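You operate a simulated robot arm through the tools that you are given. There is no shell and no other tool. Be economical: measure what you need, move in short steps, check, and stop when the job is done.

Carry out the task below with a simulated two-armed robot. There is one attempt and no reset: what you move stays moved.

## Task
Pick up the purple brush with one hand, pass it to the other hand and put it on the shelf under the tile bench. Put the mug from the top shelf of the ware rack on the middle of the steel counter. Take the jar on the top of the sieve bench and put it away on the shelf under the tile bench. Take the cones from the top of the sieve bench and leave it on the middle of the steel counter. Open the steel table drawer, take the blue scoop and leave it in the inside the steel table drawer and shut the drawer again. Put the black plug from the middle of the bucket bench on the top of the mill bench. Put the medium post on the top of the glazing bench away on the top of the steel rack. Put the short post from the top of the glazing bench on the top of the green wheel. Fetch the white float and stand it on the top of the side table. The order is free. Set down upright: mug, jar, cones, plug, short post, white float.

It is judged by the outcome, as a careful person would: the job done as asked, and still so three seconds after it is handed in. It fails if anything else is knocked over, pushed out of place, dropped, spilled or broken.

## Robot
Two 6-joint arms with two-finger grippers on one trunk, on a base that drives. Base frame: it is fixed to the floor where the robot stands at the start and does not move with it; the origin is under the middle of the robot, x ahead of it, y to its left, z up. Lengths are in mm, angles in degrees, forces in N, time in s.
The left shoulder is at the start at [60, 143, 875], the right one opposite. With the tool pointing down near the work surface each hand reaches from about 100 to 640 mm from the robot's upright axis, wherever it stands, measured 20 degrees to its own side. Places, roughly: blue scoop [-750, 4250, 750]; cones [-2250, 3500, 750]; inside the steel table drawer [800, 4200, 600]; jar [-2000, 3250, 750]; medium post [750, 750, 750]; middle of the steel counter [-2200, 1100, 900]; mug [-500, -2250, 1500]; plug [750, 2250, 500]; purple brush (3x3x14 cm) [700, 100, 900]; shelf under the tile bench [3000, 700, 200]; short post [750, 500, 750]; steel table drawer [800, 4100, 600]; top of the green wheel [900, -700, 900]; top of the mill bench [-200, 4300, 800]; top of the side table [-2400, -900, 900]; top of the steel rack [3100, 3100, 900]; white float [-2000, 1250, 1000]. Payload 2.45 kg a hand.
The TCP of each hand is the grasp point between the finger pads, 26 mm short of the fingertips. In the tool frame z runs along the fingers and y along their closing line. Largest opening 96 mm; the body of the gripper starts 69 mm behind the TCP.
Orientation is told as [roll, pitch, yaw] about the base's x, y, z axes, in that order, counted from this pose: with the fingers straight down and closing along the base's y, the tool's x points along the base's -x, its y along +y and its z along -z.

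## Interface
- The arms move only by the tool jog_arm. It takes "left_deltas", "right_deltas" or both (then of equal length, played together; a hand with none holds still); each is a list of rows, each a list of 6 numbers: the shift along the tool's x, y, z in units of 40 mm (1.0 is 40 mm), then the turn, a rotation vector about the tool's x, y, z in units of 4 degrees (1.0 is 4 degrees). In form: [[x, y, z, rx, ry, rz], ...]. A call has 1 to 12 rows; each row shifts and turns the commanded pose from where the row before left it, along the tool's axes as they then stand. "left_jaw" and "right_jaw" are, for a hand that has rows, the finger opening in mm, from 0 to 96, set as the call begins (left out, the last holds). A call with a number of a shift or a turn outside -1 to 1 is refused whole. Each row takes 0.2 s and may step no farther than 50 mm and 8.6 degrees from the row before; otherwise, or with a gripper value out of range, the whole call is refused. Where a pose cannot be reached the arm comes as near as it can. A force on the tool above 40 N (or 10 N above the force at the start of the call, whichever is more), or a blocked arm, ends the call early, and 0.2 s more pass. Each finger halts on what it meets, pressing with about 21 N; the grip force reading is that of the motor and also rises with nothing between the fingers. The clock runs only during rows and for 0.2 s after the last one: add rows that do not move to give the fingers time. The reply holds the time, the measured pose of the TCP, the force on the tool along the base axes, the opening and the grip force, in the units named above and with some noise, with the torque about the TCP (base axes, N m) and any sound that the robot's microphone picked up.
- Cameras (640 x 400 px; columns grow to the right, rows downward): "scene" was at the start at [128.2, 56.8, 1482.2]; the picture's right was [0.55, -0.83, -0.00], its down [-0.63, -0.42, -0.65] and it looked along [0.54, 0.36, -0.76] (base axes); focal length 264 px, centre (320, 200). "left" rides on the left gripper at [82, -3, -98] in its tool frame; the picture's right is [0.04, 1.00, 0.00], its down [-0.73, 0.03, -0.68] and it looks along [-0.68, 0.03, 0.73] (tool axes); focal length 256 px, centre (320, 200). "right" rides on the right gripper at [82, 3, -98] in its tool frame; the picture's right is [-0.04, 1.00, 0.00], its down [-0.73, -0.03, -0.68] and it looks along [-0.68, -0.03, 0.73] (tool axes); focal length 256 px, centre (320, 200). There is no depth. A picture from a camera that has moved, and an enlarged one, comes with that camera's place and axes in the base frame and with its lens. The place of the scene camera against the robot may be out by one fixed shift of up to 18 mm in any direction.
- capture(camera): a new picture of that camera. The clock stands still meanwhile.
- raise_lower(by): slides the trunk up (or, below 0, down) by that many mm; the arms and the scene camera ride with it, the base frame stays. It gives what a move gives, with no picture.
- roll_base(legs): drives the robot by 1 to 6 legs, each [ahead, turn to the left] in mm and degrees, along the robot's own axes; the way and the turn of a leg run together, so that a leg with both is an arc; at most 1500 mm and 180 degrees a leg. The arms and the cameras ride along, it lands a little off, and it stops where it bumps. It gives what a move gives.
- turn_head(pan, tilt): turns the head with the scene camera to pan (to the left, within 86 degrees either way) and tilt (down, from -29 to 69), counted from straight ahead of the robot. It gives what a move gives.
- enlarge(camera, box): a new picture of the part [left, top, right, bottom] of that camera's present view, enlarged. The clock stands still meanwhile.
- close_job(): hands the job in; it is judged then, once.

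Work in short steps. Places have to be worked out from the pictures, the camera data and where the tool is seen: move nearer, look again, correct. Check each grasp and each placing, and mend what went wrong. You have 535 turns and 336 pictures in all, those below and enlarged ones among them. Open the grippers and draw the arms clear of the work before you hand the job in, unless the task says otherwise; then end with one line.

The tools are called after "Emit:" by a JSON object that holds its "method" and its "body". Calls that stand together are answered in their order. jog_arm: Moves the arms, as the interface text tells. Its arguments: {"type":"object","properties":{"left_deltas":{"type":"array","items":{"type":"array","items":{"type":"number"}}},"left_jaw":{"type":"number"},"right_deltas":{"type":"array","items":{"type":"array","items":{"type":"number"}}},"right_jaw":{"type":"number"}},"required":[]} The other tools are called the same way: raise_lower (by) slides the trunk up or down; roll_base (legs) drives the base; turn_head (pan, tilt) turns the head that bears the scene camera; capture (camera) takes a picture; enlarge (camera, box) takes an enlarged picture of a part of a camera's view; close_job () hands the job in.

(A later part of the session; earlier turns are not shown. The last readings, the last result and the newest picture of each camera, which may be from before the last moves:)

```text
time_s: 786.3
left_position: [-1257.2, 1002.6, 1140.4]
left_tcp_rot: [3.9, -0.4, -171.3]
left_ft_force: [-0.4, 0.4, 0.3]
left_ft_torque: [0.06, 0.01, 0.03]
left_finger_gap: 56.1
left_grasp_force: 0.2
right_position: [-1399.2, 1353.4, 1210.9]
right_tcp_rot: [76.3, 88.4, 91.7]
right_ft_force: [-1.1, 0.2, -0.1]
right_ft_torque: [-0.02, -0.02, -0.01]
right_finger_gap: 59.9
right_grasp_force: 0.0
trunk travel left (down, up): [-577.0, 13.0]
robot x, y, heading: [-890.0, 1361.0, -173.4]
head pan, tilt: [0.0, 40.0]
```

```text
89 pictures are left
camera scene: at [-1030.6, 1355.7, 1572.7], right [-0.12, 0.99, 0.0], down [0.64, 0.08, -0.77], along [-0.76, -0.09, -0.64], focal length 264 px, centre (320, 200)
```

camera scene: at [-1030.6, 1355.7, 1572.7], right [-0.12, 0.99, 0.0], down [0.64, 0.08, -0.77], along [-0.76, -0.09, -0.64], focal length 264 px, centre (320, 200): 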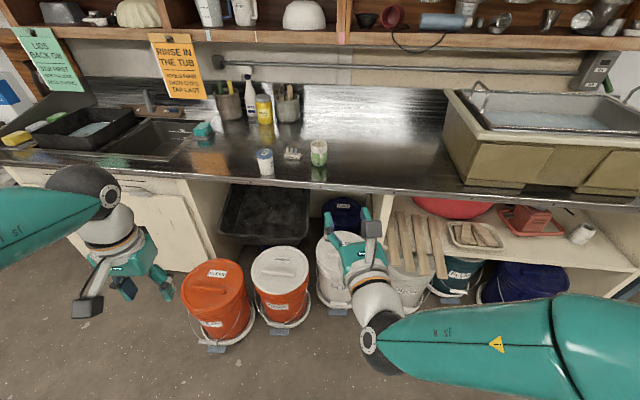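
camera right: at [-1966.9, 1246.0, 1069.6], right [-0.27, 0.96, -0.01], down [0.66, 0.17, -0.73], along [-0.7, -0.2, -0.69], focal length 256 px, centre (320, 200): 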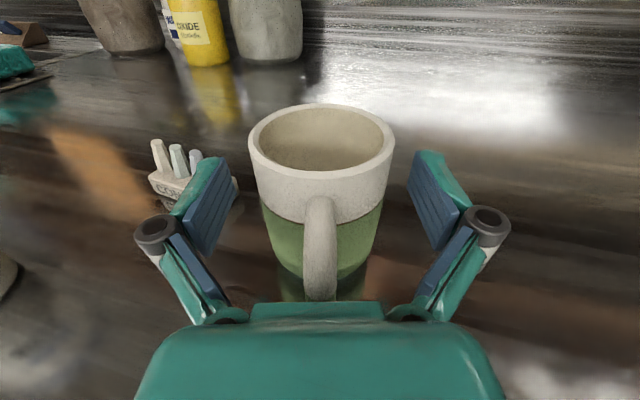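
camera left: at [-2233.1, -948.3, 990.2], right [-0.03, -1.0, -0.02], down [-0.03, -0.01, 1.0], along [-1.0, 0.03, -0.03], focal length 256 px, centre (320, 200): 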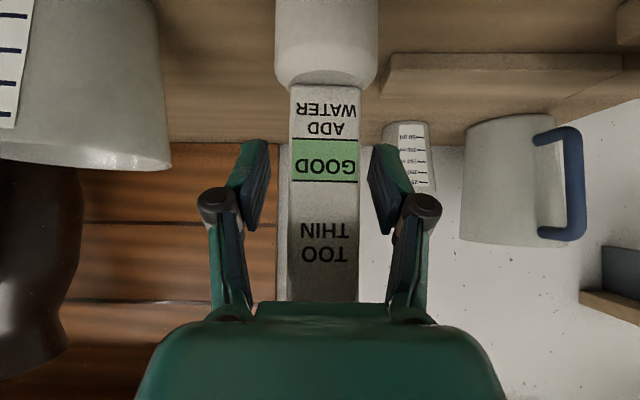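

Jar, cones and mug all stand on the counter. Now fetch the jar with the right hand (horizontal, camera up). Drive forward 465 mm and aim the hand at the jar.

Emit:
{"method": "roll_base", "body": {"legs": [[455, 0]]}}

Emit:
{"method": "jog_arm", "body": {"right_deltas": [[-0.8, 0, 0, 0.6, 0, 0], [-0.8, 0, 0, 0.6, 0, 0], [-0.8, 0, 0, 0.6, 0, 0], [-0.8, 0, 0, 0.6, 0, 0], [-0.8, 0, 0, 0.2, 0, 0]], "right_jaw": 92}}

Emit:
{"method": "capture", "body": {"camera": "right"}}

Emit:
{"method": "capture", "body": {"camera": "scene"}}

```text
time_s: 789.1
left_position: [-1711.3, 948.7, 1139.0]
left_tcp_rot: [3.9, -0.6, -171.1]
left_ft_force: [-0.5, 0.1, -0.5]
left_ft_torque: [-0.02, -0.03, 0.0]
left_finger_gap: 56.0
left_grasp_force: 0.1
right_position: [-1853.4, 1298.1, 1210.6]
right_tcp_rot: [74.9, 88.4, 90.5]
right_ft_force: [-0.5, 0.4, -0.6]
right_ft_torque: [0.02, -0.03, 0.0]
right_finger_gap: 60.0
right_grasp_force: 0.2
trunk travel left (down, up): [-577.0, 13.0]
robot x, y, heading: [-1339.9, 1303.3, -173.2]
head pan, tilt: [0.0, 40.0]
```

```text
time_s: 790.3
left_position: [-1711.5, 947.5, 1139.9]
left_tcp_rot: [3.9, -0.5, -171.2]
left_ft_force: [0.0, 0.2, -0.5]
left_ft_torque: [-0.02, 0.01, 0.0]
left_finger_gap: 56.0
left_grasp_force: 0.1
right_position: [-1810.0, 1228.5, 1084.0]
right_tcp_rot: [61.0, 88.4, 86.6]
right_ft_force: [0.4, -0.3, 0.0]
right_ft_torque: [-0.02, -0.01, -0.03]
right_finger_gap: 92.0
right_grasp_force: 0.0
right hand out of reach, approached as far as the arm can: row 2, 3, 4, 5
trunk travel left (down, up): [-577.0, 13.0]
robot x, y, heading: [-1340.4, 1301.7, -173.4]
head pan, tilt: [0.0, 40.0]
```

```text
88 pictures are left
camera right: at [-1721.6, 1270.7, 1167.0], right [-0.43, 0.9, -0.01], down [0.63, 0.29, -0.72], along [-0.65, -0.32, -0.69], focal length 256 px, centre (320, 200)
```

right: 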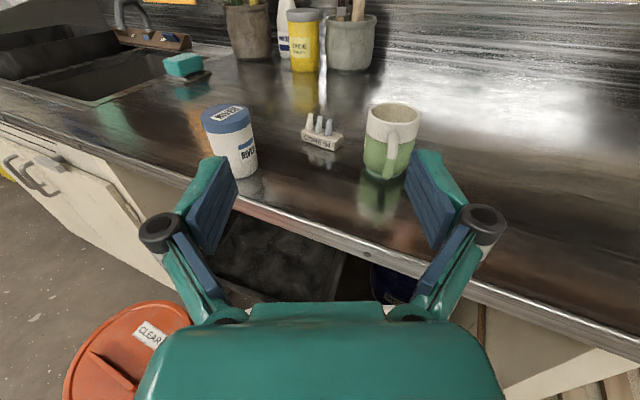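

```text
87 pictures are left
camera scene: at [-1484.4, 1301.8, 1572.7], right [-0.12, 0.99, 0.0], down [0.64, 0.08, -0.77], along [-0.76, -0.09, -0.64], focal length 264 px, centre (320, 200)
```

scene: 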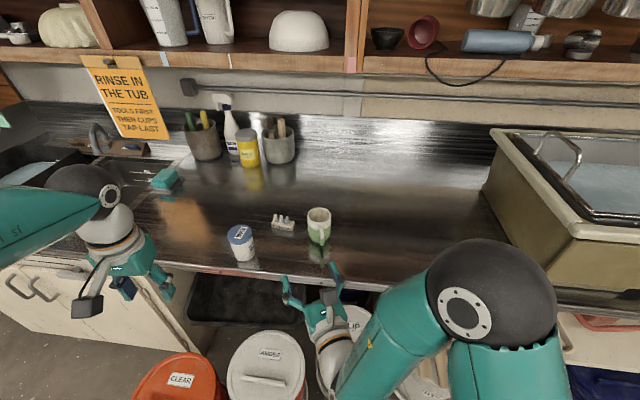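

Jar confirmed at ≈(−1980,998). Move to a pre-grasp 110 mm before it at z≈967.

Emit:
{"method": "jog_arm", "body": {"right_deltas": [[-0.2, -0.55, 0.615, 0, 0, 0], [-0.4, -0.55, 0.615, 0, 0, 0], [-0.5, -0.55, 0.615, 0, 0, 0], [-0.6, -0.55, 0.55, 0, 0, 0], [-0.6, -0.55, 0.5, 0, 0, 0], [-0.6, -0.55, 0.5, 0, 0, 0], [0, 0, 0, 0, 0, 0]]}}

Emit:
{"method": "capture", "body": {"camera": "right"}}

```text
time_s: 791.8
left_position: [-1709.6, 948.0, 1138.0]
left_tcp_rot: [4.0, -0.5, -171.2]
left_ft_force: [-0.6, 0.1, 0.5]
left_ft_torque: [-0.05, 0.0, -0.03]
left_finger_gap: 56.0
left_grasp_force: 0.2
right_position: [-1929.7, 1119.6, 955.2]
right_tcp_rot: [-1.9, 88.2, 15.5]
right_ft_force: [-0.4, 0.5, 0.3]
right_ft_torque: [-0.01, -0.02, 0.0]
right_finger_gap: 92.1
right_grasp_force: 0.1
trunk travel left (down, up): [-577.0, 13.0]
robot x, y, heading: [-1343.3, 1309.4, -173.3]
head pan, tilt: [0.0, 40.0]
stopped in row 7 (right hand): the arm was blocked; the commanded pose is now the measured one
```

```text
86 pictures are left
camera right: at [-1840.3, 1151.8, 1038.9], right [-0.3, 0.95, -0.04], down [0.68, 0.18, -0.71], along [-0.67, -0.24, -0.7], focal length 256 px, centre (320, 200)
```

right: 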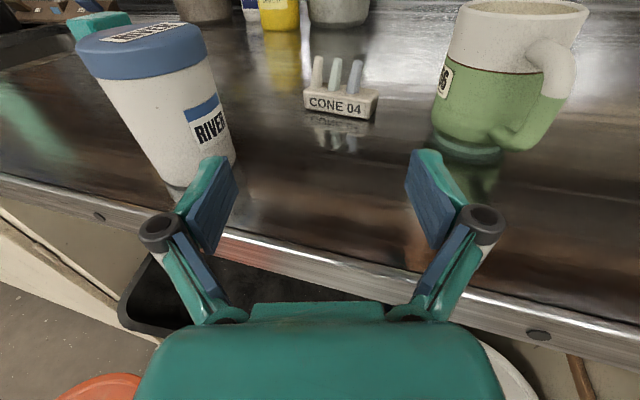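

The right arm can't cross that far. Lift it, back off, and reposition the robot further left so the jar is in front of the right arm.

Emit:
{"method": "jog_arm", "body": {"right_deltas": [[0.5, 0.2, -0.1, 0, 0, 0], [0.8, 0.3, -0.2, 0, 0, 0], [0.9, 0.3, 0, 0, 0, 0], [0.9, 0.3, 0, 0, 0, 0], [0.9, 0.3, 0, 0, 0, 0]]}}

Emit:
{"method": "roll_base", "body": {"legs": [[-360, 0]]}}

Emit:
{"method": "roll_base", "body": {"legs": [[0, 40]]}}

Emit:
{"method": "roll_base", "body": {"legs": [[0, 22]]}}

```text
time_s: 793.0
left_position: [-1709.4, 948.7, 1141.6]
left_tcp_rot: [3.9, -0.5, -171.3]
left_ft_force: [-0.1, 0.4, -0.4]
left_ft_torque: [-0.02, -0.01, -0.01]
left_finger_gap: 56.1
left_grasp_force: 0.0
right_position: [-1939.4, 1176.4, 1118.5]
right_tcp_rot: [1.8, 88.1, 19.5]
right_ft_force: [-0.5, 0.0, -0.7]
right_ft_torque: [-0.02, 0.0, 0.0]
right_finger_gap: 91.8
right_grasp_force: 0.2
trunk travel left (down, up): [-577.0, 13.0]
robot x, y, heading: [-1339.8, 1307.7, -173.1]
head pan, tilt: [0.0, 40.0]
```

```text
time_s: 795.3
left_position: [-1353.5, 994.3, 1140.9]
left_tcp_rot: [3.9, -0.6, -171.9]
left_ft_force: [0.3, -0.3, -0.9]
left_ft_torque: [0.0, 0.03, 0.0]
left_finger_gap: 55.7
left_grasp_force: 0.1
right_position: [-1580.3, 1225.7, 1118.7]
right_tcp_rot: [2.0, 88.2, 18.9]
right_ft_force: [-0.2, -0.5, 0.4]
right_ft_torque: [0.05, -0.04, -0.01]
right_finger_gap: 92.1
right_grasp_force: 0.0
trunk travel left (down, up): [-577.0, 13.0]
robot x, y, heading: [-985.8, 1347.1, -173.7]
head pan, tilt: [0.0, 40.0]
```

```text
time_s: 797.8
left_position: [-1042.7, 841.0, 1140.2]
left_tcp_rot: [5.1, -0.6, -130.3]
left_ft_force: [0.7, -0.5, 0.9]
left_ft_torque: [0.0, -0.02, 0.01]
left_finger_gap: 56.1
left_grasp_force: 0.2
right_position: [-1360.8, 867.1, 1117.4]
right_tcp_rot: [2.0, 88.1, 59.2]
right_ft_force: [-0.5, -0.9, -0.4]
right_ft_torque: [-0.02, -0.01, -0.03]
right_finger_gap: 92.1
right_grasp_force: 0.0
trunk travel left (down, up): [-577.0, 13.0]
robot x, y, heading: [-1001.4, 1364.6, -133.9]
head pan, tilt: [0.0, 40.0]
```

```text
time_s: 799.5
left_position: [-849.4, 861.6, 1139.8]
left_tcp_rot: [6.1, -0.9, -107.7]
left_ft_force: [0.1, -0.4, -0.2]
left_ft_torque: [0.0, 0.0, -0.04]
left_finger_gap: 56.0
left_grasp_force: 0.0
right_position: [-1150.7, 767.3, 1119.0]
right_tcp_rot: [1.8, 88.2, 80.8]
right_ft_force: [0.6, -0.5, 0.1]
right_ft_torque: [-0.01, 0.0, -0.01]
right_finger_gap: 91.9
right_grasp_force: 0.0
trunk travel left (down, up): [-577.0, 13.0]
robot x, y, heading: [-1014.1, 1368.1, -112.1]
head pan, tilt: [0.0, 40.0]
```

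Emit:
{"method": "roll_base", "body": {"legs": [[440, 0]]}}

Emit:
{"method": "roll_base", "body": {"legs": [[0, -40]]}}

Emit:
{"method": "roll_base", "body": {"legs": [[0, -26]]}}

Emit:
{"method": "capture", "body": {"camera": "right"}}

```text
time_s: 802.2
left_position: [-1023.0, 454.1, 1139.8]
left_tcp_rot: [6.1, -1.0, -108.4]
left_ft_force: [0.2, -0.9, -0.2]
left_ft_torque: [0.04, -0.03, -0.03]
left_finger_gap: 55.8
left_grasp_force: 0.1
right_position: [-1324.5, 363.0, 1119.5]
right_tcp_rot: [1.7, 88.2, 80.0]
right_ft_force: [-0.2, -0.4, 0.2]
right_ft_torque: [-0.03, 0.02, 0.01]
right_finger_gap: 91.8
right_grasp_force: 0.1
trunk travel left (down, up): [-577.0, 13.0]
robot x, y, heading: [-1184.2, 966.1, -112.9]
head pan, tilt: [0.0, 40.0]
```

```text
time_s: 804.7
left_position: [-1387.4, 467.3, 1140.0]
left_tcp_rot: [6.2, -0.9, -148.2]
left_ft_force: [-0.2, 0.6, 0.3]
left_ft_torque: [0.05, 0.0, -0.01]
left_finger_gap: 55.9
left_grasp_force: 0.1
right_position: [-1678.8, 591.3, 1118.9]
right_tcp_rot: [1.6, 88.1, 40.0]
right_ft_force: [-0.3, 0.4, 0.5]
right_ft_torque: [-0.02, 0.02, 0.0]
right_finger_gap: 92.0
right_grasp_force: 0.0
trunk travel left (down, up): [-577.0, 13.0]
robot x, y, heading: [-1173.2, 938.6, -152.1]
head pan, tilt: [0.0, 40.0]
```

```text
time_s: 806.6
left_position: [-1575.3, 614.1, 1141.4]
left_tcp_rot: [6.2, -0.9, -174.9]
left_ft_force: [-0.7, 0.0, 0.0]
left_ft_torque: [0.01, 0.0, -0.01]
left_finger_gap: 56.0
left_grasp_force: 0.1
right_position: [-1781.0, 854.3, 1121.1]
right_tcp_rot: [1.5, 88.1, 13.3]
right_ft_force: [0.0, 0.0, 0.5]
right_ft_torque: [0.0, -0.01, 0.0]
right_finger_gap: 92.2
right_grasp_force: 0.0
trunk travel left (down, up): [-577.0, 13.0]
robot x, y, heading: [-1173.5, 915.3, -178.7]
head pan, tilt: [0.0, 40.0]
```

```text
85 pictures are left
camera right: at [-1687.9, 877.4, 1204.6], right [-0.2, 0.98, -0.04], down [0.69, 0.12, -0.71], along [-0.69, -0.17, -0.7], focal length 256 px, centre (320, 200)
```

right: 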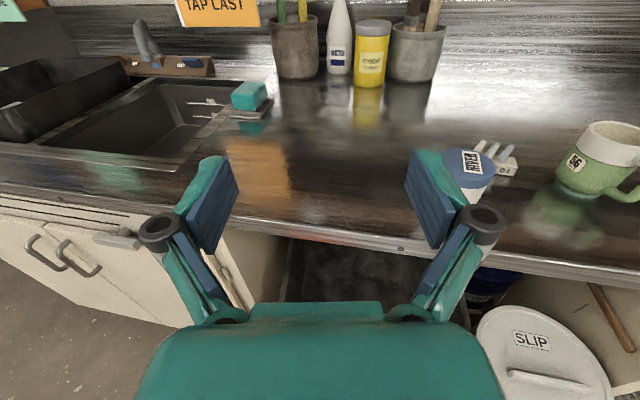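

Now shift right 181 mm, lower to z≈967, staying 110 mm short of the jar.

Emit:
{"method": "jog_arm", "body": {"right_deltas": [[-0.5, 0.754, 0.2, 0, 0, 0], [-0.6, 0.754, 0.2, 0, 0, 0], [-0.65, 0.754, 0.2, 0, 0, 0], [-0.65, 0.754, 0.2, 0, 0, 0], [-0.65, 0.754, 0.2, 0, 0, 0], [-0.65, 0.754, 0.2, 0, 0, 0], [0, 0, 0, 0, 0, 0]]}}

Emit:
{"method": "capture", "body": {"camera": "right"}}

```text
time_s: 808.2
left_position: [-1573.8, 616.1, 1141.2]
left_tcp_rot: [6.2, -0.9, -174.8]
left_ft_force: [0.0, 0.9, 0.4]
left_ft_torque: [-0.01, 0.01, 0.01]
left_finger_gap: 56.0
left_grasp_force: 0.0
right_position: [-1813.5, 880.7, 1032.0]
right_tcp_rot: [2.3, 87.4, 12.5]
right_ft_force: [-0.7, 0.7, -0.4]
right_ft_torque: [0.01, 0.04, 0.0]
right_finger_gap: 92.1
right_grasp_force: 0.1
right hand out of reach, approached as far as the arm can: row 2, 3, 4, 5, 6
trunk travel left (down, up): [-577.0, 13.0]
robot x, y, heading: [-1174.5, 916.6, -178.9]
head pan, tilt: [0.0, 40.0]
```

```text
84 pictures are left
camera right: at [-1720.1, 900.9, 1117.5], right [-0.17, 0.98, -0.04], down [0.7, 0.1, -0.7], along [-0.69, -0.15, -0.71], focal length 256 px, centre (320, 200)
```

right: 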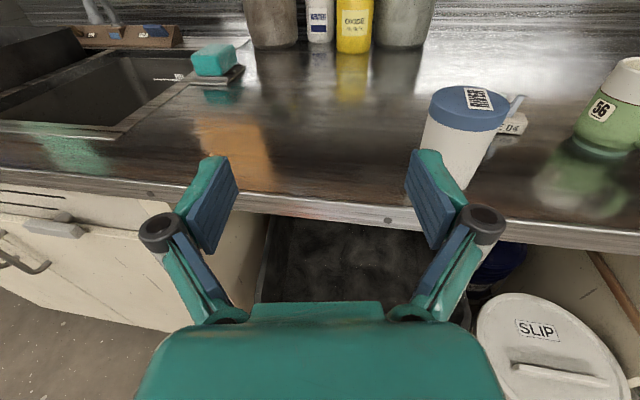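

The flipped pose can't go low enough. I'll restore the right hand to the normal vertical pose and use the left (vertical) hand for the jar.

Emit:
{"method": "jog_arm", "body": {"right_deltas": [[0.9, 0, 0, 0, 0, 0], [0.9, 0, 0, 0, 0, 0], [0.9, 0, 0, 0, 0, 0], [0, 0, 0, -1, 0, 1], [0, 0, 0, -1, 0, 1], [0, 0, 0, -1, 0, 1], [0, 0, 0, -1, 0, 1], [0, 0, 0, -1, 0, 1], [0, 0, 0, -1, 0, 1], [0, 0, 0, -1, 0, 1], [0, 0, 0, -1, 0, 1], [0, 0, 0, -1, 0, 1]]}}

Emit:
{"method": "jog_arm", "body": {"right_deltas": [[0, 0, 0, -1, 0, 1], [0, 0, 0, -1, 0, 1], [0, 0, 0, -1, 0, 1], [0, 0, 0, -1, 0, 1], [0, 0, 0, -1, 0, 1], [0, 0, 0, -1, 0, 1], [0, 0, 0, -1, 0, 1], [0, 0, 0, -1, 0, 1], [0, 0, 0, -1, 0, 1], [0, 0, 0, -1, 0, 1], [0, 0, 0, -1, 0, 1], [0, 0, 0, -1, 0, 1]]}}

Emit:
{"method": "jog_arm", "body": {"right_deltas": [[0, 0, 0, -1, 0, 1], [0, 0, 0, -1, 0, 1], [0, 0, 0, -1, 0, 1], [0, 0, 0, -1, 0, 1], [0, 0, 0, -1, 0, 1], [0, 0, 0, -1, 0, 1], [0, 0, 0, -1, 0, 1], [0, 0, 0, -1, 0, 1], [0, 0, 0, -1, 0, 1], [0, 0, 0, -1, 0, 1], [0, 0, 0, -0.5, 0, 0.5]], "left_deltas": [[0, 0, 0, 0.5, 0, 0], [0, 0, 0, 0.5, 0, 0], [0, 0, 0, 0.5, 0, 0], [0, 0, 0, 0, 0, 0], [0, 0, 0, 0, 0, 0], [0, 0, 0, 0, 0, 0], [0, 0, 0, 0, 0, 0], [0, 0, 0, 0, 0, 0], [0, 0, 0, 0, 0, 0], [0, 0, 0, 0, 0, 0], [0, 0, 0, 0, 0, 0]]}}

```text
time_s: 810.8
left_position: [-1574.4, 615.4, 1142.5]
left_tcp_rot: [6.1, -0.8, -174.8]
left_ft_force: [0.1, -0.4, -0.3]
left_ft_torque: [-0.01, -0.01, -0.01]
left_finger_gap: 56.0
left_grasp_force: 0.0
right_position: [-1816.6, 878.9, 1141.7]
right_tcp_rot: [-68.3, 55.1, -94.4]
right_ft_force: [0.0, 0.3, -1.0]
right_ft_torque: [0.03, -0.01, -0.06]
right_finger_gap: 91.9
right_grasp_force: 0.1
trunk travel left (down, up): [-577.0, 13.0]
robot x, y, heading: [-1172.8, 917.5, -178.6]
head pan, tilt: [0.0, 40.0]
```

```text
time_s: 813.6
left_position: [-1574.1, 614.8, 1139.3]
left_tcp_rot: [6.0, -0.9, -174.7]
left_ft_force: [-0.3, -0.2, 0.8]
left_ft_torque: [0.03, 0.03, 0.02]
left_finger_gap: 56.2
left_grasp_force: 0.1
right_position: [-1816.2, 948.1, 1122.0]
right_tcp_rot: [-37.4, 16.7, -133.2]
right_ft_force: [0.5, 0.2, 0.2]
right_ft_torque: [0.02, 0.01, 0.02]
right_finger_gap: 92.2
right_grasp_force: 0.0
right hand out of reach, approached as far as the arm can: row 10, 11, 12
trunk travel left (down, up): [-577.0, 13.0]
robot x, y, heading: [-1175.8, 916.1, -178.7]
head pan, tilt: [0.0, 40.0]
stopped in row 12 (right hand): the arm was blocked; the commanded pose is now the measured one
```

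```text
time_s: 816.0
left_position: [-1575.0, 615.4, 1141.4]
left_tcp_rot: [0.1, -0.9, -174.8]
left_ft_force: [-0.6, -0.4, -0.2]
left_ft_torque: [0.0, 0.04, 0.02]
left_finger_gap: 55.9
left_grasp_force: 0.1
right_position: [-1782.2, 953.2, 1110.0]
right_tcp_rot: [-0.5, 2.9, -172.1]
right_ft_force: [0.6, 0.3, -0.3]
right_ft_torque: [0.03, -0.01, 0.0]
right_finger_gap: 91.9
right_grasp_force: 0.0
right hand out of reach, approached as far as the arm can: row 1, 2, 3, 5, 7
trunk travel left (down, up): [-577.0, 13.0]
robot x, y, heading: [-1173.4, 916.7, -179.0]
head pan, tilt: [0.0, 40.0]
```

Right hand is vertical again. I'll grasp the jar with it pitched −45° (good for the shelf too). Nudge forward 50 mm and pitch.

Emit:
{"method": "roll_base", "body": {"legs": [[50, 0]]}}

Emit:
{"method": "jog_arm", "body": {"right_deltas": [[0, 0, 0, 0, -1, 0], [0, 0, 0, 0, -1, 0], [0, 0, 0, 0, -1, 0], [0, 0, 0, 0, -1, 0], [0, 0, 0, 0, -1, 0], [0, 0, 0, 0, -1, 0], [0, 0, 0, 0, -1, 0], [0, 0, 0, 0, -1, 0], [0, 0, 0, 0, -1, 0], [0, 0, 0, 0, -1, 0], [0, 0, 0, 0, -1, 0], [0, 0, 0, 0, -1, 0]]}}

Emit:
{"method": "capture", "body": {"camera": "right"}}

```text
time_s: 817.1
left_position: [-1621.3, 614.5, 1142.1]
left_tcp_rot: [0.2, -1.0, -174.9]
left_ft_force: [-0.7, 0.4, 0.6]
left_ft_torque: [0.0, 0.03, 0.02]
left_finger_gap: 56.0
left_grasp_force: 0.0
right_position: [-1828.6, 952.0, 1109.6]
right_tcp_rot: [-0.6, 3.0, -172.1]
right_ft_force: [-0.5, 0.2, 0.4]
right_ft_torque: [0.0, 0.1, -0.01]
right_finger_gap: 91.8
right_grasp_force: 0.0
trunk travel left (down, up): [-577.0, 13.0]
robot x, y, heading: [-1221.0, 915.9, -178.8]
head pan, tilt: [0.0, 40.0]
stopped in leg 1: the robot was blocked; the commanded pose is now the measured one
```

```text
time_s: 819.7
left_position: [-1622.5, 614.2, 1141.5]
left_tcp_rot: [0.2, -1.1, -174.9]
left_ft_force: [0.3, 0.1, 0.0]
left_ft_torque: [0.02, -0.02, -0.01]
left_finger_gap: 55.9
left_grasp_force: 0.0
right_position: [-1828.8, 951.4, 1110.0]
right_tcp_rot: [-0.8, -45.1, -171.5]
right_ft_force: [0.0, -0.1, -0.4]
right_ft_torque: [0.02, 0.0, -0.04]
right_finger_gap: 92.1
right_grasp_force: 0.1
trunk travel left (down, up): [-577.0, 13.0]
robot x, y, heading: [-1219.9, 919.4, -178.7]
head pan, tilt: [0.0, 40.0]
```

```text
83 pictures are left
camera right: at [-1702.9, 966.1, 1120.3], right [0.11, -0.99, 0.02], down [-0.04, 0.01, 1.0], along [-0.99, -0.11, -0.04], focal length 256 px, centre (320, 200)
```

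right: 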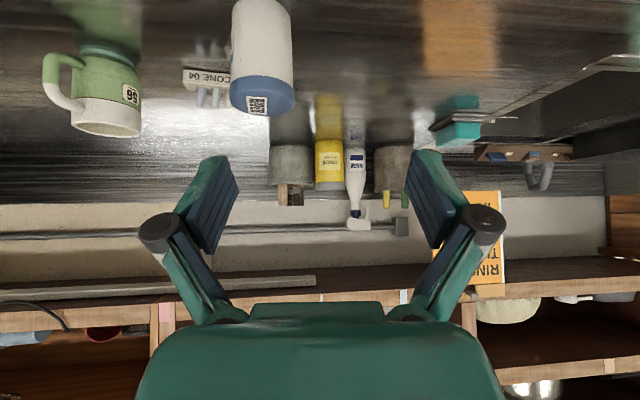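

Move to the pre-grasp in front of the jar.

Emit:
{"method": "jog_arm", "body": {"right_deltas": [[0.375, -0.43, 0.73, 0, 0, 0], [0.375, -0.43, 0.73, 0, 0, 0], [0.375, -0.43, 0.73, 0, 0, 0], [0.375, -0.43, 0.73, 0, 0, 0], [0, 0, 0, 0, 0, 0]]}}

Emit:
{"method": "capture", "body": {"camera": "right"}}

```text
time_s: 820.9
left_position: [-1622.5, 614.2, 1142.5]
left_tcp_rot: [0.1, -1.0, -174.8]
left_ft_force: [0.1, 0.4, -0.2]
left_ft_torque: [0.0, 0.02, 0.0]
left_finger_gap: 56.1
left_grasp_force: 0.1
right_position: [-1877.7, 1014.4, 982.5]
right_tcp_rot: [-0.9, -45.0, -171.4]
right_ft_force: [0.6, -0.2, 0.6]
right_ft_torque: [-0.01, -0.01, 0.0]
right_finger_gap: 92.0
right_grasp_force: 0.0
trunk travel left (down, up): [-577.0, 13.0]
robot x, y, heading: [-1217.7, 916.0, -178.8]
head pan, tilt: [0.0, 40.0]
```

```text
82 pictures are left
camera right: at [-1751.6, 1030.1, 995.1], right [0.11, -0.99, 0.02], down [-0.04, 0.01, 1.0], along [-0.99, -0.11, -0.04], focal length 256 px, centre (320, 200)
```

right: 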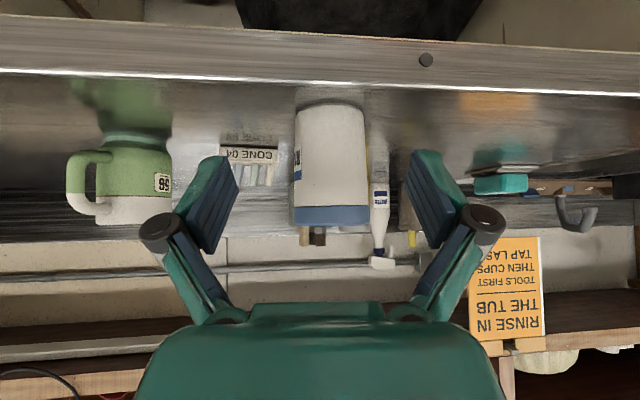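

Jar is centred. Advance 106 mm and close.

Emit:
{"method": "jog_arm", "body": {"right_deltas": [[-0.554, 0.06, 0.72, 0, 0, 0], [-0.554, 0.06, 0.72, 0, 0, 0], [-0.54, 0.06, 0.7, 0, 0, 0], [0, 0, 0, 0, 0, 0]]}}

Emit:
{"method": "capture", "body": {"camera": "right"}}

```text
time_s: 821.9
left_position: [-1622.5, 612.8, 1142.0]
left_tcp_rot: [0.1, -0.9, -174.8]
left_ft_force: [0.1, -0.2, -0.2]
left_ft_torque: [0.0, 0.01, -0.04]
left_finger_gap: 56.1
left_grasp_force: 0.1
right_position: [-1982.4, 993.2, 971.4]
right_tcp_rot: [-0.8, -45.0, -171.6]
right_ft_force: [0.0, -0.3, 0.1]
right_ft_torque: [0.0, -0.02, 0.01]
right_finger_gap: 91.9
right_grasp_force: 0.1
trunk travel left (down, up): [-577.0, 13.0]
robot x, y, heading: [-1221.9, 916.0, -178.9]
head pan, tilt: [0.0, 40.0]
```

```text
81 pictures are left
camera right: at [-1855.4, 1007.8, 983.0], right [0.11, -0.99, 0.02], down [-0.04, 0.01, 1.0], along [-0.99, -0.11, -0.04], focal length 256 px, centre (320, 200)
```

right: 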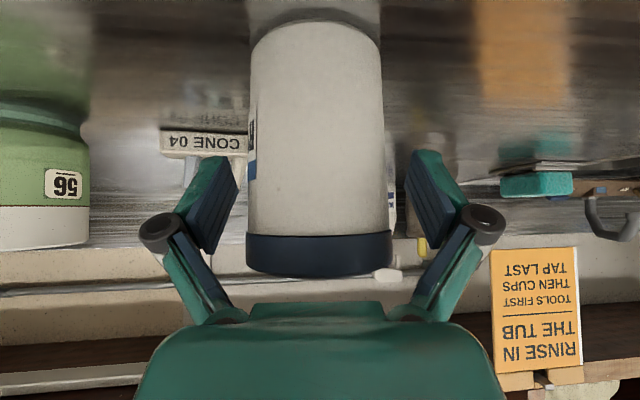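

Fingers sit just under the overhanging lid — a safe hold. Close and lift.

Emit:
{"method": "jog_arm", "body": {"right_deltas": [[0, 0, 0, 0, 0, 0], [0, 0, 0, 0, 0, 0], [0, 0, 0, 0, 0, 0]], "right_jaw": 30}}

Emit:
{"method": "jog_arm", "body": {"right_deltas": [[-0.5, 0, -0.5, 0, 0, 0], [-0.65, 0, -0.65, 0, 0, 0], [-0.65, 0, -0.65, 0, 0, 0], [-0.65, 0, -0.65, 0, 0, 0], [0.6, 0, -0.6, 0, 0, 0], [0.6, 0, -0.6, 0, 0, 0]]}}

Emit:
{"method": "capture", "body": {"camera": "right"}}

```text
time_s: 822.7
left_position: [-1623.5, 614.7, 1141.3]
left_tcp_rot: [0.0, -0.9, -174.8]
left_ft_force: [-0.5, 0.3, -0.2]
left_ft_torque: [0.04, 0.01, 0.03]
left_finger_gap: 56.0
left_grasp_force: 0.1
right_position: [-1982.3, 993.2, 970.2]
right_tcp_rot: [-0.8, -44.8, -171.5]
right_ft_force: [-0.6, 1.4, -0.7]
right_ft_torque: [0.0, -0.07, 0.04]
right_finger_gap: 65.9
right_grasp_force: 21.3
trunk travel left (down, up): [-577.0, 13.0]
robot x, y, heading: [-1218.2, 917.5, -179.0]
head pan, tilt: [0.0, 40.0]
```

```text
time_s: 824.1
left_position: [-1622.3, 613.4, 1141.4]
left_tcp_rot: [0.2, -0.9, -174.8]
left_ft_force: [-0.4, 0.8, 0.1]
left_ft_torque: [-0.02, -0.02, -0.01]
left_finger_gap: 56.1
left_grasp_force: 0.2
right_position: [-1914.4, 1004.1, 1107.1]
right_tcp_rot: [-0.8, -45.0, -171.7]
right_ft_force: [0.6, -0.3, -3.9]
right_ft_torque: [-0.01, 0.03, -0.02]
right_finger_gap: 65.9
right_grasp_force: 21.0
trunk travel left (down, up): [-577.0, 13.0]
robot x, y, heading: [-1219.0, 922.6, -178.7]
head pan, tilt: [0.0, 40.0]
```

```text
80 pictures are left
camera right: at [-1788.2, 1017.6, 1119.5], right [0.11, -0.99, 0.02], down [-0.04, 0.01, 1.0], along [-0.99, -0.11, -0.04], focal length 256 px, centre (320, 200)
```

right: 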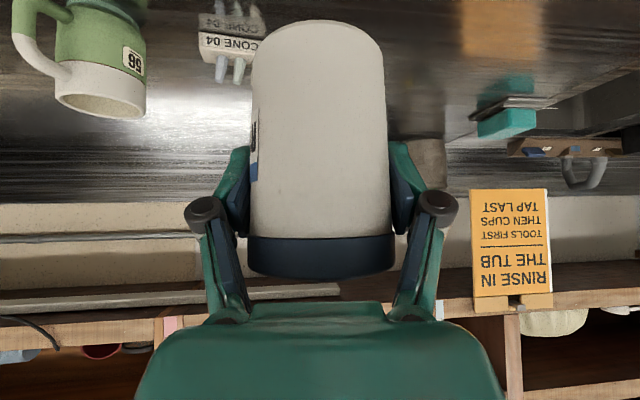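

Jar held upright (65.9 mm). Retract it closer to the body and back off from the counter.

Emit:
{"method": "jog_arm", "body": {"right_deltas": [[0.65, 0, -0.7, 0, 0, 0], [0.65, 0, -0.7, 0, 0, 0], [0.65, 0, -0.7, 0, 0, 0], [0.65, 0, -0.7, 0, 0, 0], [0, 0, 0, 0, 0, 0]]}}

Emit:
{"method": "roll_base", "body": {"legs": [[-300, 0]]}}

Emit:
{"method": "roll_base", "body": {"legs": [[0, -35]]}}

Emit:
{"method": "capture", "body": {"camera": "scene"}}

```text
time_s: 825.3
left_position: [-1624.4, 613.8, 1141.7]
left_tcp_rot: [0.1, -0.7, -174.9]
left_ft_force: [-0.7, -0.2, 0.0]
left_ft_torque: [-0.05, -0.03, 0.02]
left_finger_gap: 56.1
left_grasp_force: 0.1
right_position: [-1764.0, 1023.6, 1111.5]
right_tcp_rot: [-0.8, -44.9, -171.4]
right_ft_force: [-0.4, -0.4, -3.0]
right_ft_torque: [0.04, 0.03, 0.02]
right_finger_gap: 65.8
right_grasp_force: 20.6
trunk travel left (down, up): [-577.0, 13.0]
robot x, y, heading: [-1221.5, 912.9, -178.6]
head pan, tilt: [0.0, 40.0]
```

```text
time_s: 827.3
left_position: [-1326.8, 620.2, 1142.1]
left_tcp_rot: [0.1, -0.9, -175.0]
left_ft_force: [0.5, 0.6, -0.4]
left_ft_torque: [0.0, 0.06, 0.02]
left_finger_gap: 55.8
left_grasp_force: 0.1
right_position: [-1466.9, 1031.2, 1112.4]
right_tcp_rot: [-0.7, -45.0, -171.6]
right_ft_force: [0.2, 0.1, -4.3]
right_ft_torque: [-0.03, 0.0, -0.01]
right_finger_gap: 66.1
right_grasp_force: 21.1
trunk travel left (down, up): [-577.0, 13.0]
robot x, y, heading: [-925.9, 923.6, -179.1]
head pan, tilt: [0.0, 40.0]
```

```text
time_s: 829.6
left_position: [-1425.9, 911.1, 1142.6]
left_tcp_rot: [0.1, -0.8, 149.4]
left_ft_force: [-0.2, 0.0, 0.0]
left_ft_torque: [-0.03, -0.01, -0.02]
left_finger_gap: 55.7
left_grasp_force: 0.1
right_position: [-1300.9, 1326.2, 1112.6]
right_tcp_rot: [-0.8, -44.7, 152.7]
right_ft_force: [0.0, -0.8, -3.8]
right_ft_torque: [0.0, 0.02, 0.0]
right_finger_gap: 65.7
right_grasp_force: 20.9
trunk travel left (down, up): [-577.0, 13.0]
robot x, y, heading: [-936.3, 903.7, 145.4]
head pan, tilt: [0.0, 40.0]
```

```text
79 pictures are left
camera scene: at [-1053.4, 998.9, 1572.7], right [0.57, 0.82, 0.0], down [0.53, -0.37, -0.77], along [-0.63, 0.43, -0.64], focal length 264 px, centre (320, 200)
```

scene: 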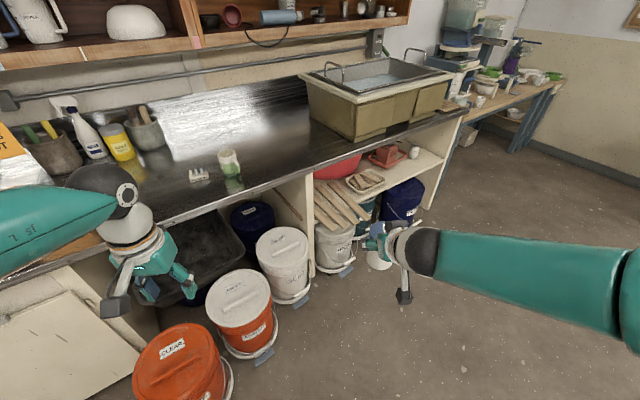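

Cones and mug stand fine. Continue turning toward +y.

Emit:
{"method": "roll_base", "body": {"legs": [[0, -30]]}}

Emit:
{"method": "roll_base", "body": {"legs": [[0, -27]]}}

```text
time_s: 831.7
left_position: [-1354.3, 1160.7, 1143.0]
left_tcp_rot: [0.1, -1.0, 119.0]
left_ft_force: [-0.6, -0.6, -0.3]
left_ft_torque: [-0.01, 0.01, -0.03]
left_finger_gap: 56.1
left_grasp_force: 0.1
right_position: [-1038.7, 1455.8, 1113.9]
right_tcp_rot: [-0.8, -45.0, 122.3]
right_ft_force: [0.0, 1.1, -4.1]
right_ft_torque: [0.04, 0.0, 0.01]
right_finger_gap: 65.5
right_grasp_force: 21.2
trunk travel left (down, up): [-577.0, 13.0]
robot x, y, heading: [-953.8, 893.8, 115.2]
head pan, tilt: [0.0, 40.0]
```

```text
time_s: 833.6
left_position: [-1188.6, 1313.0, 1142.9]
left_tcp_rot: [0.1, -0.9, 91.6]
left_ft_force: [-0.2, -0.2, 0.2]
left_ft_torque: [-0.01, -0.01, 0.02]
left_finger_gap: 55.9
left_grasp_force: 0.1
right_position: [-772.0, 1429.6, 1113.5]
right_tcp_rot: [-0.9, -45.0, 95.0]
right_ft_force: [0.2, 0.1, -3.5]
right_ft_torque: [0.02, 0.0, 0.0]
right_finger_gap: 65.6
right_grasp_force: 21.1
trunk travel left (down, up): [-577.0, 13.0]
robot x, y, heading: [-971.2, 898.7, 87.9]
head pan, tilt: [0.0, 40.0]
```

Emit:
{"method": "roll_base", "body": {"legs": [[1300, 0], [900, 0]]}}

Emit:
{"method": "roll_base", "body": {"legs": [[0, -35]]}}

Emit:
{"method": "roll_base", "body": {"legs": [[0, -35]]}}

```text
time_s: 844.6
left_position: [-1140.3, 3498.4, 1142.5]
left_tcp_rot: [0.1, -0.8, 92.3]
left_ft_force: [-0.1, 1.6, -0.8]
left_ft_torque: [-0.01, 0.03, 0.03]
left_finger_gap: 56.0
left_grasp_force: 0.0
right_position: [-727.3, 3618.9, 1113.5]
right_tcp_rot: [-0.8, -44.9, 95.6]
right_ft_force: [1.0, -0.6, -3.6]
right_ft_torque: [0.02, 0.02, 0.04]
right_finger_gap: 65.2
right_grasp_force: 21.0
trunk travel left (down, up): [-577.0, 13.0]
robot x, y, heading: [-924.8, 3080.9, 88.3]
head pan, tilt: [0.0, 40.0]
```

```text
time_s: 847.0
left_position: [-867.8, 3546.4, 1144.9]
left_tcp_rot: [0.3, -0.9, 58.0]
left_ft_force: [1.2, -0.5, 0.3]
left_ft_torque: [0.01, 0.02, 0.0]
left_finger_gap: 56.0
left_grasp_force: 0.1
right_position: [-458.7, 3413.9, 1112.4]
right_tcp_rot: [-0.7, -44.8, 61.2]
right_ft_force: [0.3, -0.6, -3.9]
right_ft_torque: [0.04, 0.0, 0.04]
right_finger_gap: 65.1
right_grasp_force: 20.7
trunk travel left (down, up): [-577.0, 13.0]
robot x, y, heading: [-943.2, 3097.3, 53.9]
head pan, tilt: [0.0, 40.0]
stopped in leg 1: the robot was blocked; the commanded pose is now the measured one
```

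```text
time_s: 849.0
left_position: [-647.6, 3449.1, 1146.7]
left_tcp_rot: [0.0, -0.8, 27.5]
left_ft_force: [-0.4, -0.7, 0.9]
left_ft_torque: [0.04, 0.0, -0.03]
left_finger_gap: 55.8
left_grasp_force: 0.1
right_position: [-362.5, 3125.6, 1114.1]
right_tcp_rot: [-0.7, -44.8, 30.7]
right_ft_force: [1.3, -0.3, -3.0]
right_ft_torque: [0.06, 0.01, 0.01]
right_finger_gap: 65.3
right_grasp_force: 21.2
trunk travel left (down, up): [-577.0, 13.0]
robot x, y, heading: [-950.3, 3116.2, 22.6]
head pan, tilt: [0.0, 40.0]
stopped in leg 1: the robot was blocked; the commanded pose is now the measured one
```

Emit:
{"method": "roll_base", "body": {"legs": [[0, -22]]}}

Emit:
{"method": "roll_base", "body": {"legs": [[1350, 0], [1350, 0]]}}

```text
time_s: 851.0
left_position: [-543.1, 3312.9, 1147.0]
left_tcp_rot: [0.1, -1.0, 5.6]
left_ft_force: [0.0, -0.2, -0.8]
left_ft_torque: [0.03, 0.03, -0.02]
left_finger_gap: 56.0
left_grasp_force: 0.1
right_position: [-401.2, 2905.8, 1113.4]
right_tcp_rot: [-0.7, -44.7, 8.7]
right_ft_force: [0.0, -1.2, -3.2]
right_ft_torque: [0.0, 0.02, 0.04]
right_finger_gap: 65.1
right_grasp_force: 21.3
trunk travel left (down, up): [-577.0, 13.0]
robot x, y, heading: [-950.8, 3126.9, 0.9]
head pan, tilt: [0.0, 40.0]
stopped in leg 1: the robot was blocked; the commanded pose is now the measured one
```

```text
time_s: 864.2
left_position: [2145.4, 3386.4, 1147.1]
left_tcp_rot: [0.1, -0.9, 5.5]
left_ft_force: [0.0, 0.2, 0.2]
left_ft_torque: [-0.01, 0.01, -0.02]
left_finger_gap: 56.3
left_grasp_force: 0.1
right_position: [2287.4, 2978.2, 1114.1]
right_tcp_rot: [-0.8, -44.8, 8.8]
right_ft_force: [-0.3, 0.3, -3.4]
right_ft_torque: [0.0, 0.02, 0.0]
right_finger_gap: 64.8
right_grasp_force: 21.4
trunk travel left (down, up): [-577.0, 13.0]
robot x, y, heading: [1739.8, 3205.5, 0.9]
head pan, tilt: [0.0, 40.0]
```

Emit:
{"method": "roll_base", "body": {"legs": [[0, -32]]}}

Emit:
{"method": "roll_base", "body": {"legs": [[0, -32]]}}

Emit:
{"method": "roll_base", "body": {"legs": [[0, -27]]}}

```text
time_s: 866.0
left_position: [2184.2, 3198.1, 1148.0]
left_tcp_rot: [0.2, -0.9, -19.5]
left_ft_force: [-0.3, -0.2, 1.0]
left_ft_torque: [0.04, 0.04, 0.0]
left_finger_gap: 56.0
left_grasp_force: 0.0
right_position: [2140.7, 2769.1, 1113.5]
right_tcp_rot: [-0.7, -44.7, -16.3]
right_ft_force: [0.1, -1.0, -3.6]
right_ft_torque: [0.0, -0.02, 0.03]
right_finger_gap: 65.0
right_grasp_force: 21.2
trunk travel left (down, up): [-577.0, 13.0]
robot x, y, heading: [1748.7, 3217.9, -23.9]
head pan, tilt: [0.0, 40.0]
stopped in leg 1: the robot was blocked; the commanded pose is now the measured one
```

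```text
time_s: 867.7
left_position: [2144.4, 3035.5, 1149.0]
left_tcp_rot: [0.2, -1.0, -41.5]
left_ft_force: [-0.3, -0.8, 0.0]
left_ft_torque: [0.03, -0.04, 0.01]
left_finger_gap: 56.2
left_grasp_force: 0.1
right_position: [1944.2, 2657.3, 1114.6]
right_tcp_rot: [-0.7, -44.6, -38.4]
right_ft_force: [-0.1, -0.3, -3.9]
right_ft_torque: [-0.02, -0.03, 0.02]
right_finger_gap: 65.2
right_grasp_force: 20.9
trunk travel left (down, up): [-577.0, 13.0]
robot x, y, heading: [1754.5, 3233.8, -46.0]
head pan, tilt: [0.0, 40.0]
stopped in leg 1: the robot was blocked; the commanded pose is now the measured one
```

```text
time_s: 869.3
left_position: [2054.0, 2909.3, 1151.4]
left_tcp_rot: [0.2, -1.0, -62.4]
left_ft_force: [-0.8, -0.8, -0.8]
left_ft_torque: [0.03, -0.03, 0.0]
left_finger_gap: 56.1
left_grasp_force: 0.0
right_position: [1729.9, 2626.3, 1114.4]
right_tcp_rot: [-0.5, -44.5, -59.4]
right_ft_force: [0.0, -0.9, -3.9]
right_ft_torque: [0.06, -0.01, 0.04]
right_finger_gap: 64.8
right_grasp_force: 20.8
trunk travel left (down, up): [-577.0, 13.0]
robot x, y, heading: [1764.7, 3235.5, -66.8]
head pan, tilt: [0.0, 40.0]
stopped in leg 1: the robot was blocked; the commanded pose is now the measured one
```

Emit:
{"method": "roll_base", "body": {"legs": [[0, -22]]}}

Emit:
{"method": "roll_base", "body": {"legs": [[1400, 0]]}}

```text
time_s: 870.9
left_position: [1929.8, 2830.4, 1151.5]
left_tcp_rot: [0.2, -1.0, -82.0]
left_ft_force: [-0.9, -0.3, -0.2]
left_ft_torque: [-0.02, -0.02, 0.01]
left_finger_gap: 56.2
left_grasp_force: 0.1
right_position: [1530.2, 2673.5, 1115.5]
right_tcp_rot: [-0.5, -44.5, -79.1]
right_ft_force: [-0.6, -0.3, -2.5]
right_ft_torque: [0.01, 0.01, 0.02]
right_finger_gap: 64.5
right_grasp_force: 20.6
trunk travel left (down, up): [-577.0, 13.0]
robot x, y, heading: [1780.1, 3228.5, -86.5]
head pan, tilt: [0.0, 40.0]
stopped in leg 1: the robot was blocked; the commanded pose is now the measured one
```

```text
time_s: 878.0
left_position: [2050.5, 1439.7, 1151.2]
left_tcp_rot: [0.2, -1.0, -80.4]
left_ft_force: [0.4, 0.1, 0.6]
left_ft_torque: [-0.01, -0.02, -0.01]
left_finger_gap: 56.1
left_grasp_force: 0.1
right_position: [1655.4, 1270.2, 1115.4]
right_tcp_rot: [-0.6, -44.6, -77.6]
right_ft_force: [-0.3, 0.2, -3.9]
right_ft_torque: [0.01, -0.02, 0.0]
right_finger_gap: 64.7
right_grasp_force: 20.7
trunk travel left (down, up): [-577.0, 13.0]
robot x, y, heading: [1886.5, 1838.2, -85.0]
head pan, tilt: [0.0, 40.0]
```

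Emit:
{"method": "roll_base", "body": {"legs": [[0, -3], [1320, 0]]}}

Emit:
{"method": "roll_base", "body": {"legs": [[0, 24]]}}

Emit:
{"method": "roll_base", "body": {"legs": [[0, 24]]}}

Emit:
{"method": "roll_base", "body": {"legs": [[0, 24]]}}

Emit:
{"method": "roll_base", "body": {"legs": [[0, 18]]}}

```text
time_s: 885.2
left_position: [2068.5, 91.6, 1151.2]
left_tcp_rot: [0.1, -1.0, -84.2]
left_ft_force: [-0.2, 0.1, 0.3]
left_ft_torque: [0.0, 0.02, 0.0]
left_finger_gap: 56.1
left_grasp_force: 0.2
right_position: [1663.2, -51.6, 1116.7]
right_tcp_rot: [-0.6, -44.5, -81.1]
right_ft_force: [-0.1, 0.3, -3.6]
right_ft_torque: [-0.01, -0.08, 0.02]
right_finger_gap: 65.0
right_grasp_force: 20.3
trunk travel left (down, up): [-577.0, 13.0]
robot x, y, heading: [1931.2, 500.9, -88.6]
head pan, tilt: [0.0, 40.0]
```

```text
time_s: 886.9
left_position: [2203.7, 166.9, 1152.5]
left_tcp_rot: [0.1, -1.1, -63.3]
left_ft_force: [-0.3, 0.8, -0.8]
left_ft_torque: [-0.04, 0.0, 0.0]
left_finger_gap: 55.9
left_grasp_force: 0.0
right_position: [1876.3, -110.8, 1116.8]
right_tcp_rot: [-0.7, -44.5, -60.0]
right_ft_force: [0.9, 0.4, -4.4]
right_ft_torque: [-0.01, 0.02, -0.02]
right_finger_gap: 64.8
right_grasp_force: 21.0
trunk travel left (down, up): [-577.0, 13.0]
robot x, y, heading: [1919.6, 494.4, -67.6]
head pan, tilt: [0.0, 40.0]
stopped in leg 1: the robot was blocked; the commanded pose is now the measured one
```

```text
time_s: 888.5
left_position: [2301.8, 293.1, 1153.7]
left_tcp_rot: [-0.1, -1.0, -41.8]
left_ft_force: [0.0, -0.1, 0.0]
left_ft_torque: [-0.02, 0.01, 0.01]
left_finger_gap: 56.2
left_grasp_force: 0.1
right_position: [2097.3, -84.4, 1116.9]
right_tcp_rot: [-0.7, -44.3, -38.8]
right_ft_force: [0.5, 1.1, -2.9]
right_ft_torque: [0.03, 0.02, -0.01]
right_finger_gap: 64.6
right_grasp_force: 21.1
trunk travel left (down, up): [-577.0, 13.0]
robot x, y, heading: [1911.2, 488.0, -46.7]
head pan, tilt: [0.0, 40.0]
stopped in leg 1: the robot was blocked; the commanded pose is now the measured one
```

```text
time_s: 890.2
left_position: [2347.5, 451.7, 1155.2]
left_tcp_rot: [0.0, -1.0, -19.8]
left_ft_force: [0.9, 0.1, -0.2]
left_ft_torque: [-0.02, 0.07, 0.04]
left_finger_gap: 56.3
left_grasp_force: 0.0
right_position: [2299.1, 25.3, 1116.9]
right_tcp_rot: [-0.9, -44.2, -16.6]
right_ft_force: [0.1, 0.6, -3.0]
right_ft_torque: [-0.04, -0.01, -0.05]
right_finger_gap: 64.6
right_grasp_force: 21.5
trunk travel left (down, up): [-577.0, 13.0]
robot x, y, heading: [1899.1, 473.2, -24.8]
head pan, tilt: [0.0, 40.0]
stopped in leg 1: the robot was blocked; the commanded pose is now the measured one
```

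```text
time_s: 891.7
left_position: [2333.7, 588.6, 1154.1]
left_tcp_rot: [0.1, -1.0, -1.8]
left_ft_force: [-0.3, 0.3, 0.1]
left_ft_torque: [0.02, -0.03, -0.02]
left_finger_gap: 56.0
left_grasp_force: 0.0
right_position: [2418.2, 168.0, 1117.8]
right_tcp_rot: [-0.8, -44.4, 1.3]
right_ft_force: [0.0, -0.2, -3.8]
right_ft_torque: [0.0, 0.01, -0.02]
right_finger_gap: 64.7
right_grasp_force: 20.7
trunk travel left (down, up): [-577.0, 13.0]
robot x, y, heading: [1903.0, 457.2, -6.7]
head pan, tilt: [0.0, 40.0]
```

In front of the tile bench with the jar at y≈168. Lower the trunk 400 and inspect the shelf strip in front of the box.

Emit:
{"method": "raise_lower", "body": {"by": -400}}

Emit:
{"method": "turn_head", "body": {"pan": -10, "tilt": 40}}

Emit:
{"method": "capture", "body": {"camera": "scene"}}

Emit:
{"method": "capture", "body": {"camera": "left"}}

```text
time_s: 895.6
left_position: [2332.3, 589.3, 754.0]
left_tcp_rot: [0.1, -1.0, -1.8]
left_ft_force: [-0.2, 0.1, 0.8]
left_ft_torque: [0.01, 0.0, 0.03]
left_finger_gap: 56.1
left_grasp_force: 0.2
right_position: [2418.6, 167.7, 718.5]
right_tcp_rot: [-0.8, -44.3, 1.3]
right_ft_force: [0.3, 1.4, -4.2]
right_ft_torque: [0.0, -0.01, 0.02]
right_finger_gap: 64.6
right_grasp_force: 20.9
trunk travel left (down, up): [-177.0, 413.0]
robot x, y, heading: [1904.0, 458.4, -6.6]
head pan, tilt: [0.0, 40.0]
```

```text
time_s: 896.3
left_position: [2332.6, 588.0, 755.9]
left_tcp_rot: [0.0, -0.9, -1.8]
left_ft_force: [0.5, -1.2, -0.1]
left_ft_torque: [0.03, 0.02, -0.01]
left_finger_gap: 55.7
left_grasp_force: 0.1
right_position: [2417.2, 167.5, 717.6]
right_tcp_rot: [-0.8, -44.3, 1.4]
right_ft_force: [0.5, -0.2, -2.2]
right_ft_torque: [-0.01, -0.02, 0.03]
right_finger_gap: 64.6
right_grasp_force: 21.3
trunk travel left (down, up): [-177.0, 413.0]
robot x, y, heading: [1903.2, 458.2, -6.6]
head pan, tilt: [-10.0, 40.0]
```

```text
78 pictures are left
camera scene: at [2048.2, 440.8, 1172.7], right [-0.28, -0.96, 0.0], down [-0.62, 0.18, -0.77], along [0.73, -0.22, -0.64], focal length 264 px, centre (320, 200)
```

scene: 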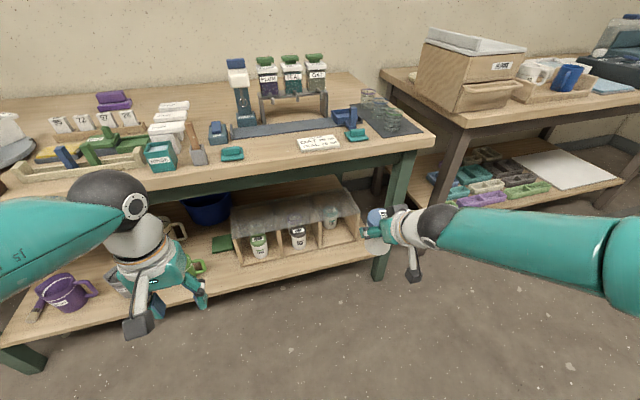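

```text
77 pictures are left
camera left: at [2247.8, 588.6, 850.5], right [-0.01, 1.0, 0.0], down [0.72, 0.01, 0.69], along [0.69, 0.01, -0.72], focal length 256 px, centre (320, 200)
```

left: 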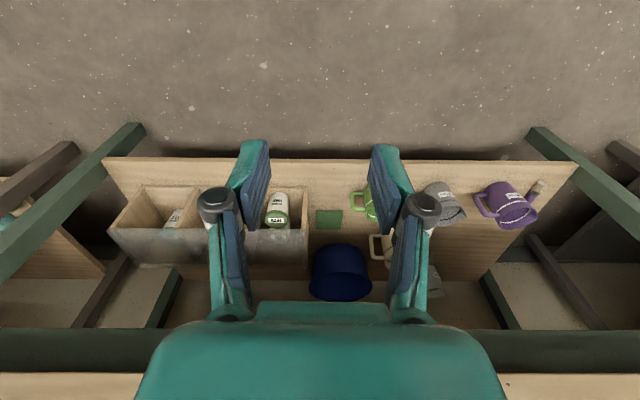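

Lower the trunk fully and the hand further, before driving the jar in over the shelf.

Emit:
{"method": "raise_lower", "body": {"by": -170}}

Emit:
{"method": "jog_arm", "body": {"right_deltas": [[0.6, 0, 0.6, 0, 0, 0], [0.6, 0, 0.6, 0, 0, 0], [0.6, 0, 0.6, 0, 0, 0], [0.6, 0, 0.6, 0, 0, 0], [0, 0, 0, 0, 0, 0]]}}

Emit:
{"method": "capture", "body": {"camera": "right"}}

Emit:
{"method": "capture", "body": {"camera": "scene"}}

```text
time_s: 898.2
left_position: [2332.8, 589.3, 584.4]
left_tcp_rot: [0.0, -1.0, -1.8]
left_ft_force: [-0.4, -0.3, 0.5]
left_ft_torque: [-0.02, 0.01, -0.04]
left_finger_gap: 55.9
left_grasp_force: 0.0
right_position: [2419.2, 168.8, 548.6]
right_tcp_rot: [-0.8, -44.3, 1.4]
right_ft_force: [0.0, -0.1, -4.3]
right_ft_torque: [0.0, -0.01, 0.0]
right_finger_gap: 64.6
right_grasp_force: 20.8
trunk travel left (down, up): [-7.0, 583.0]
robot x, y, heading: [1900.0, 462.3, -6.3]
head pan, tilt: [-10.0, 40.0]
```

```text
time_s: 899.4
left_position: [2332.6, 587.6, 583.0]
left_tcp_rot: [0.1, -0.9, -1.8]
left_ft_force: [0.2, 0.5, -0.2]
left_ft_torque: [-0.02, 0.03, -0.01]
left_finger_gap: 55.9
left_grasp_force: 0.1
right_position: [2417.9, 167.1, 408.9]
right_tcp_rot: [-0.8, -44.3, 1.3]
right_ft_force: [-0.2, 0.6, -2.9]
right_ft_torque: [0.01, 0.0, 0.01]
right_finger_gap: 64.6
right_grasp_force: 20.7
trunk travel left (down, up): [-7.0, 583.0]
robot x, y, heading: [1903.5, 463.6, -6.6]
head pan, tilt: [-10.0, 40.0]
```

```text
76 pictures are left
camera right: at [2291.2, 168.4, 423.4], right [0.02, 1.0, 0.02], down [0.05, -0.02, 1.0], along [1.0, -0.01, -0.05], focal length 256 px, centre (320, 200)
```

right: 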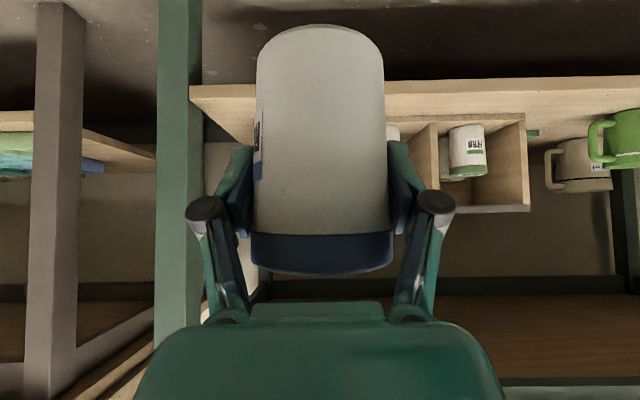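

```text
75 pictures are left
camera scene: at [2048.2, 440.8, 1002.7], right [-0.28, -0.96, 0.0], down [-0.62, 0.18, -0.77], along [0.73, -0.22, -0.64], focal length 264 px, centre (320, 200)
```

scene: 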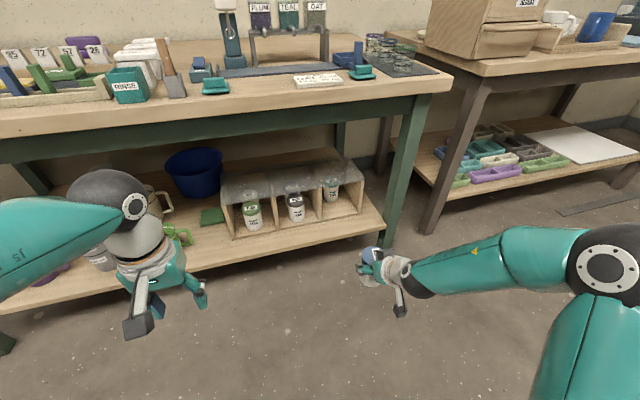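

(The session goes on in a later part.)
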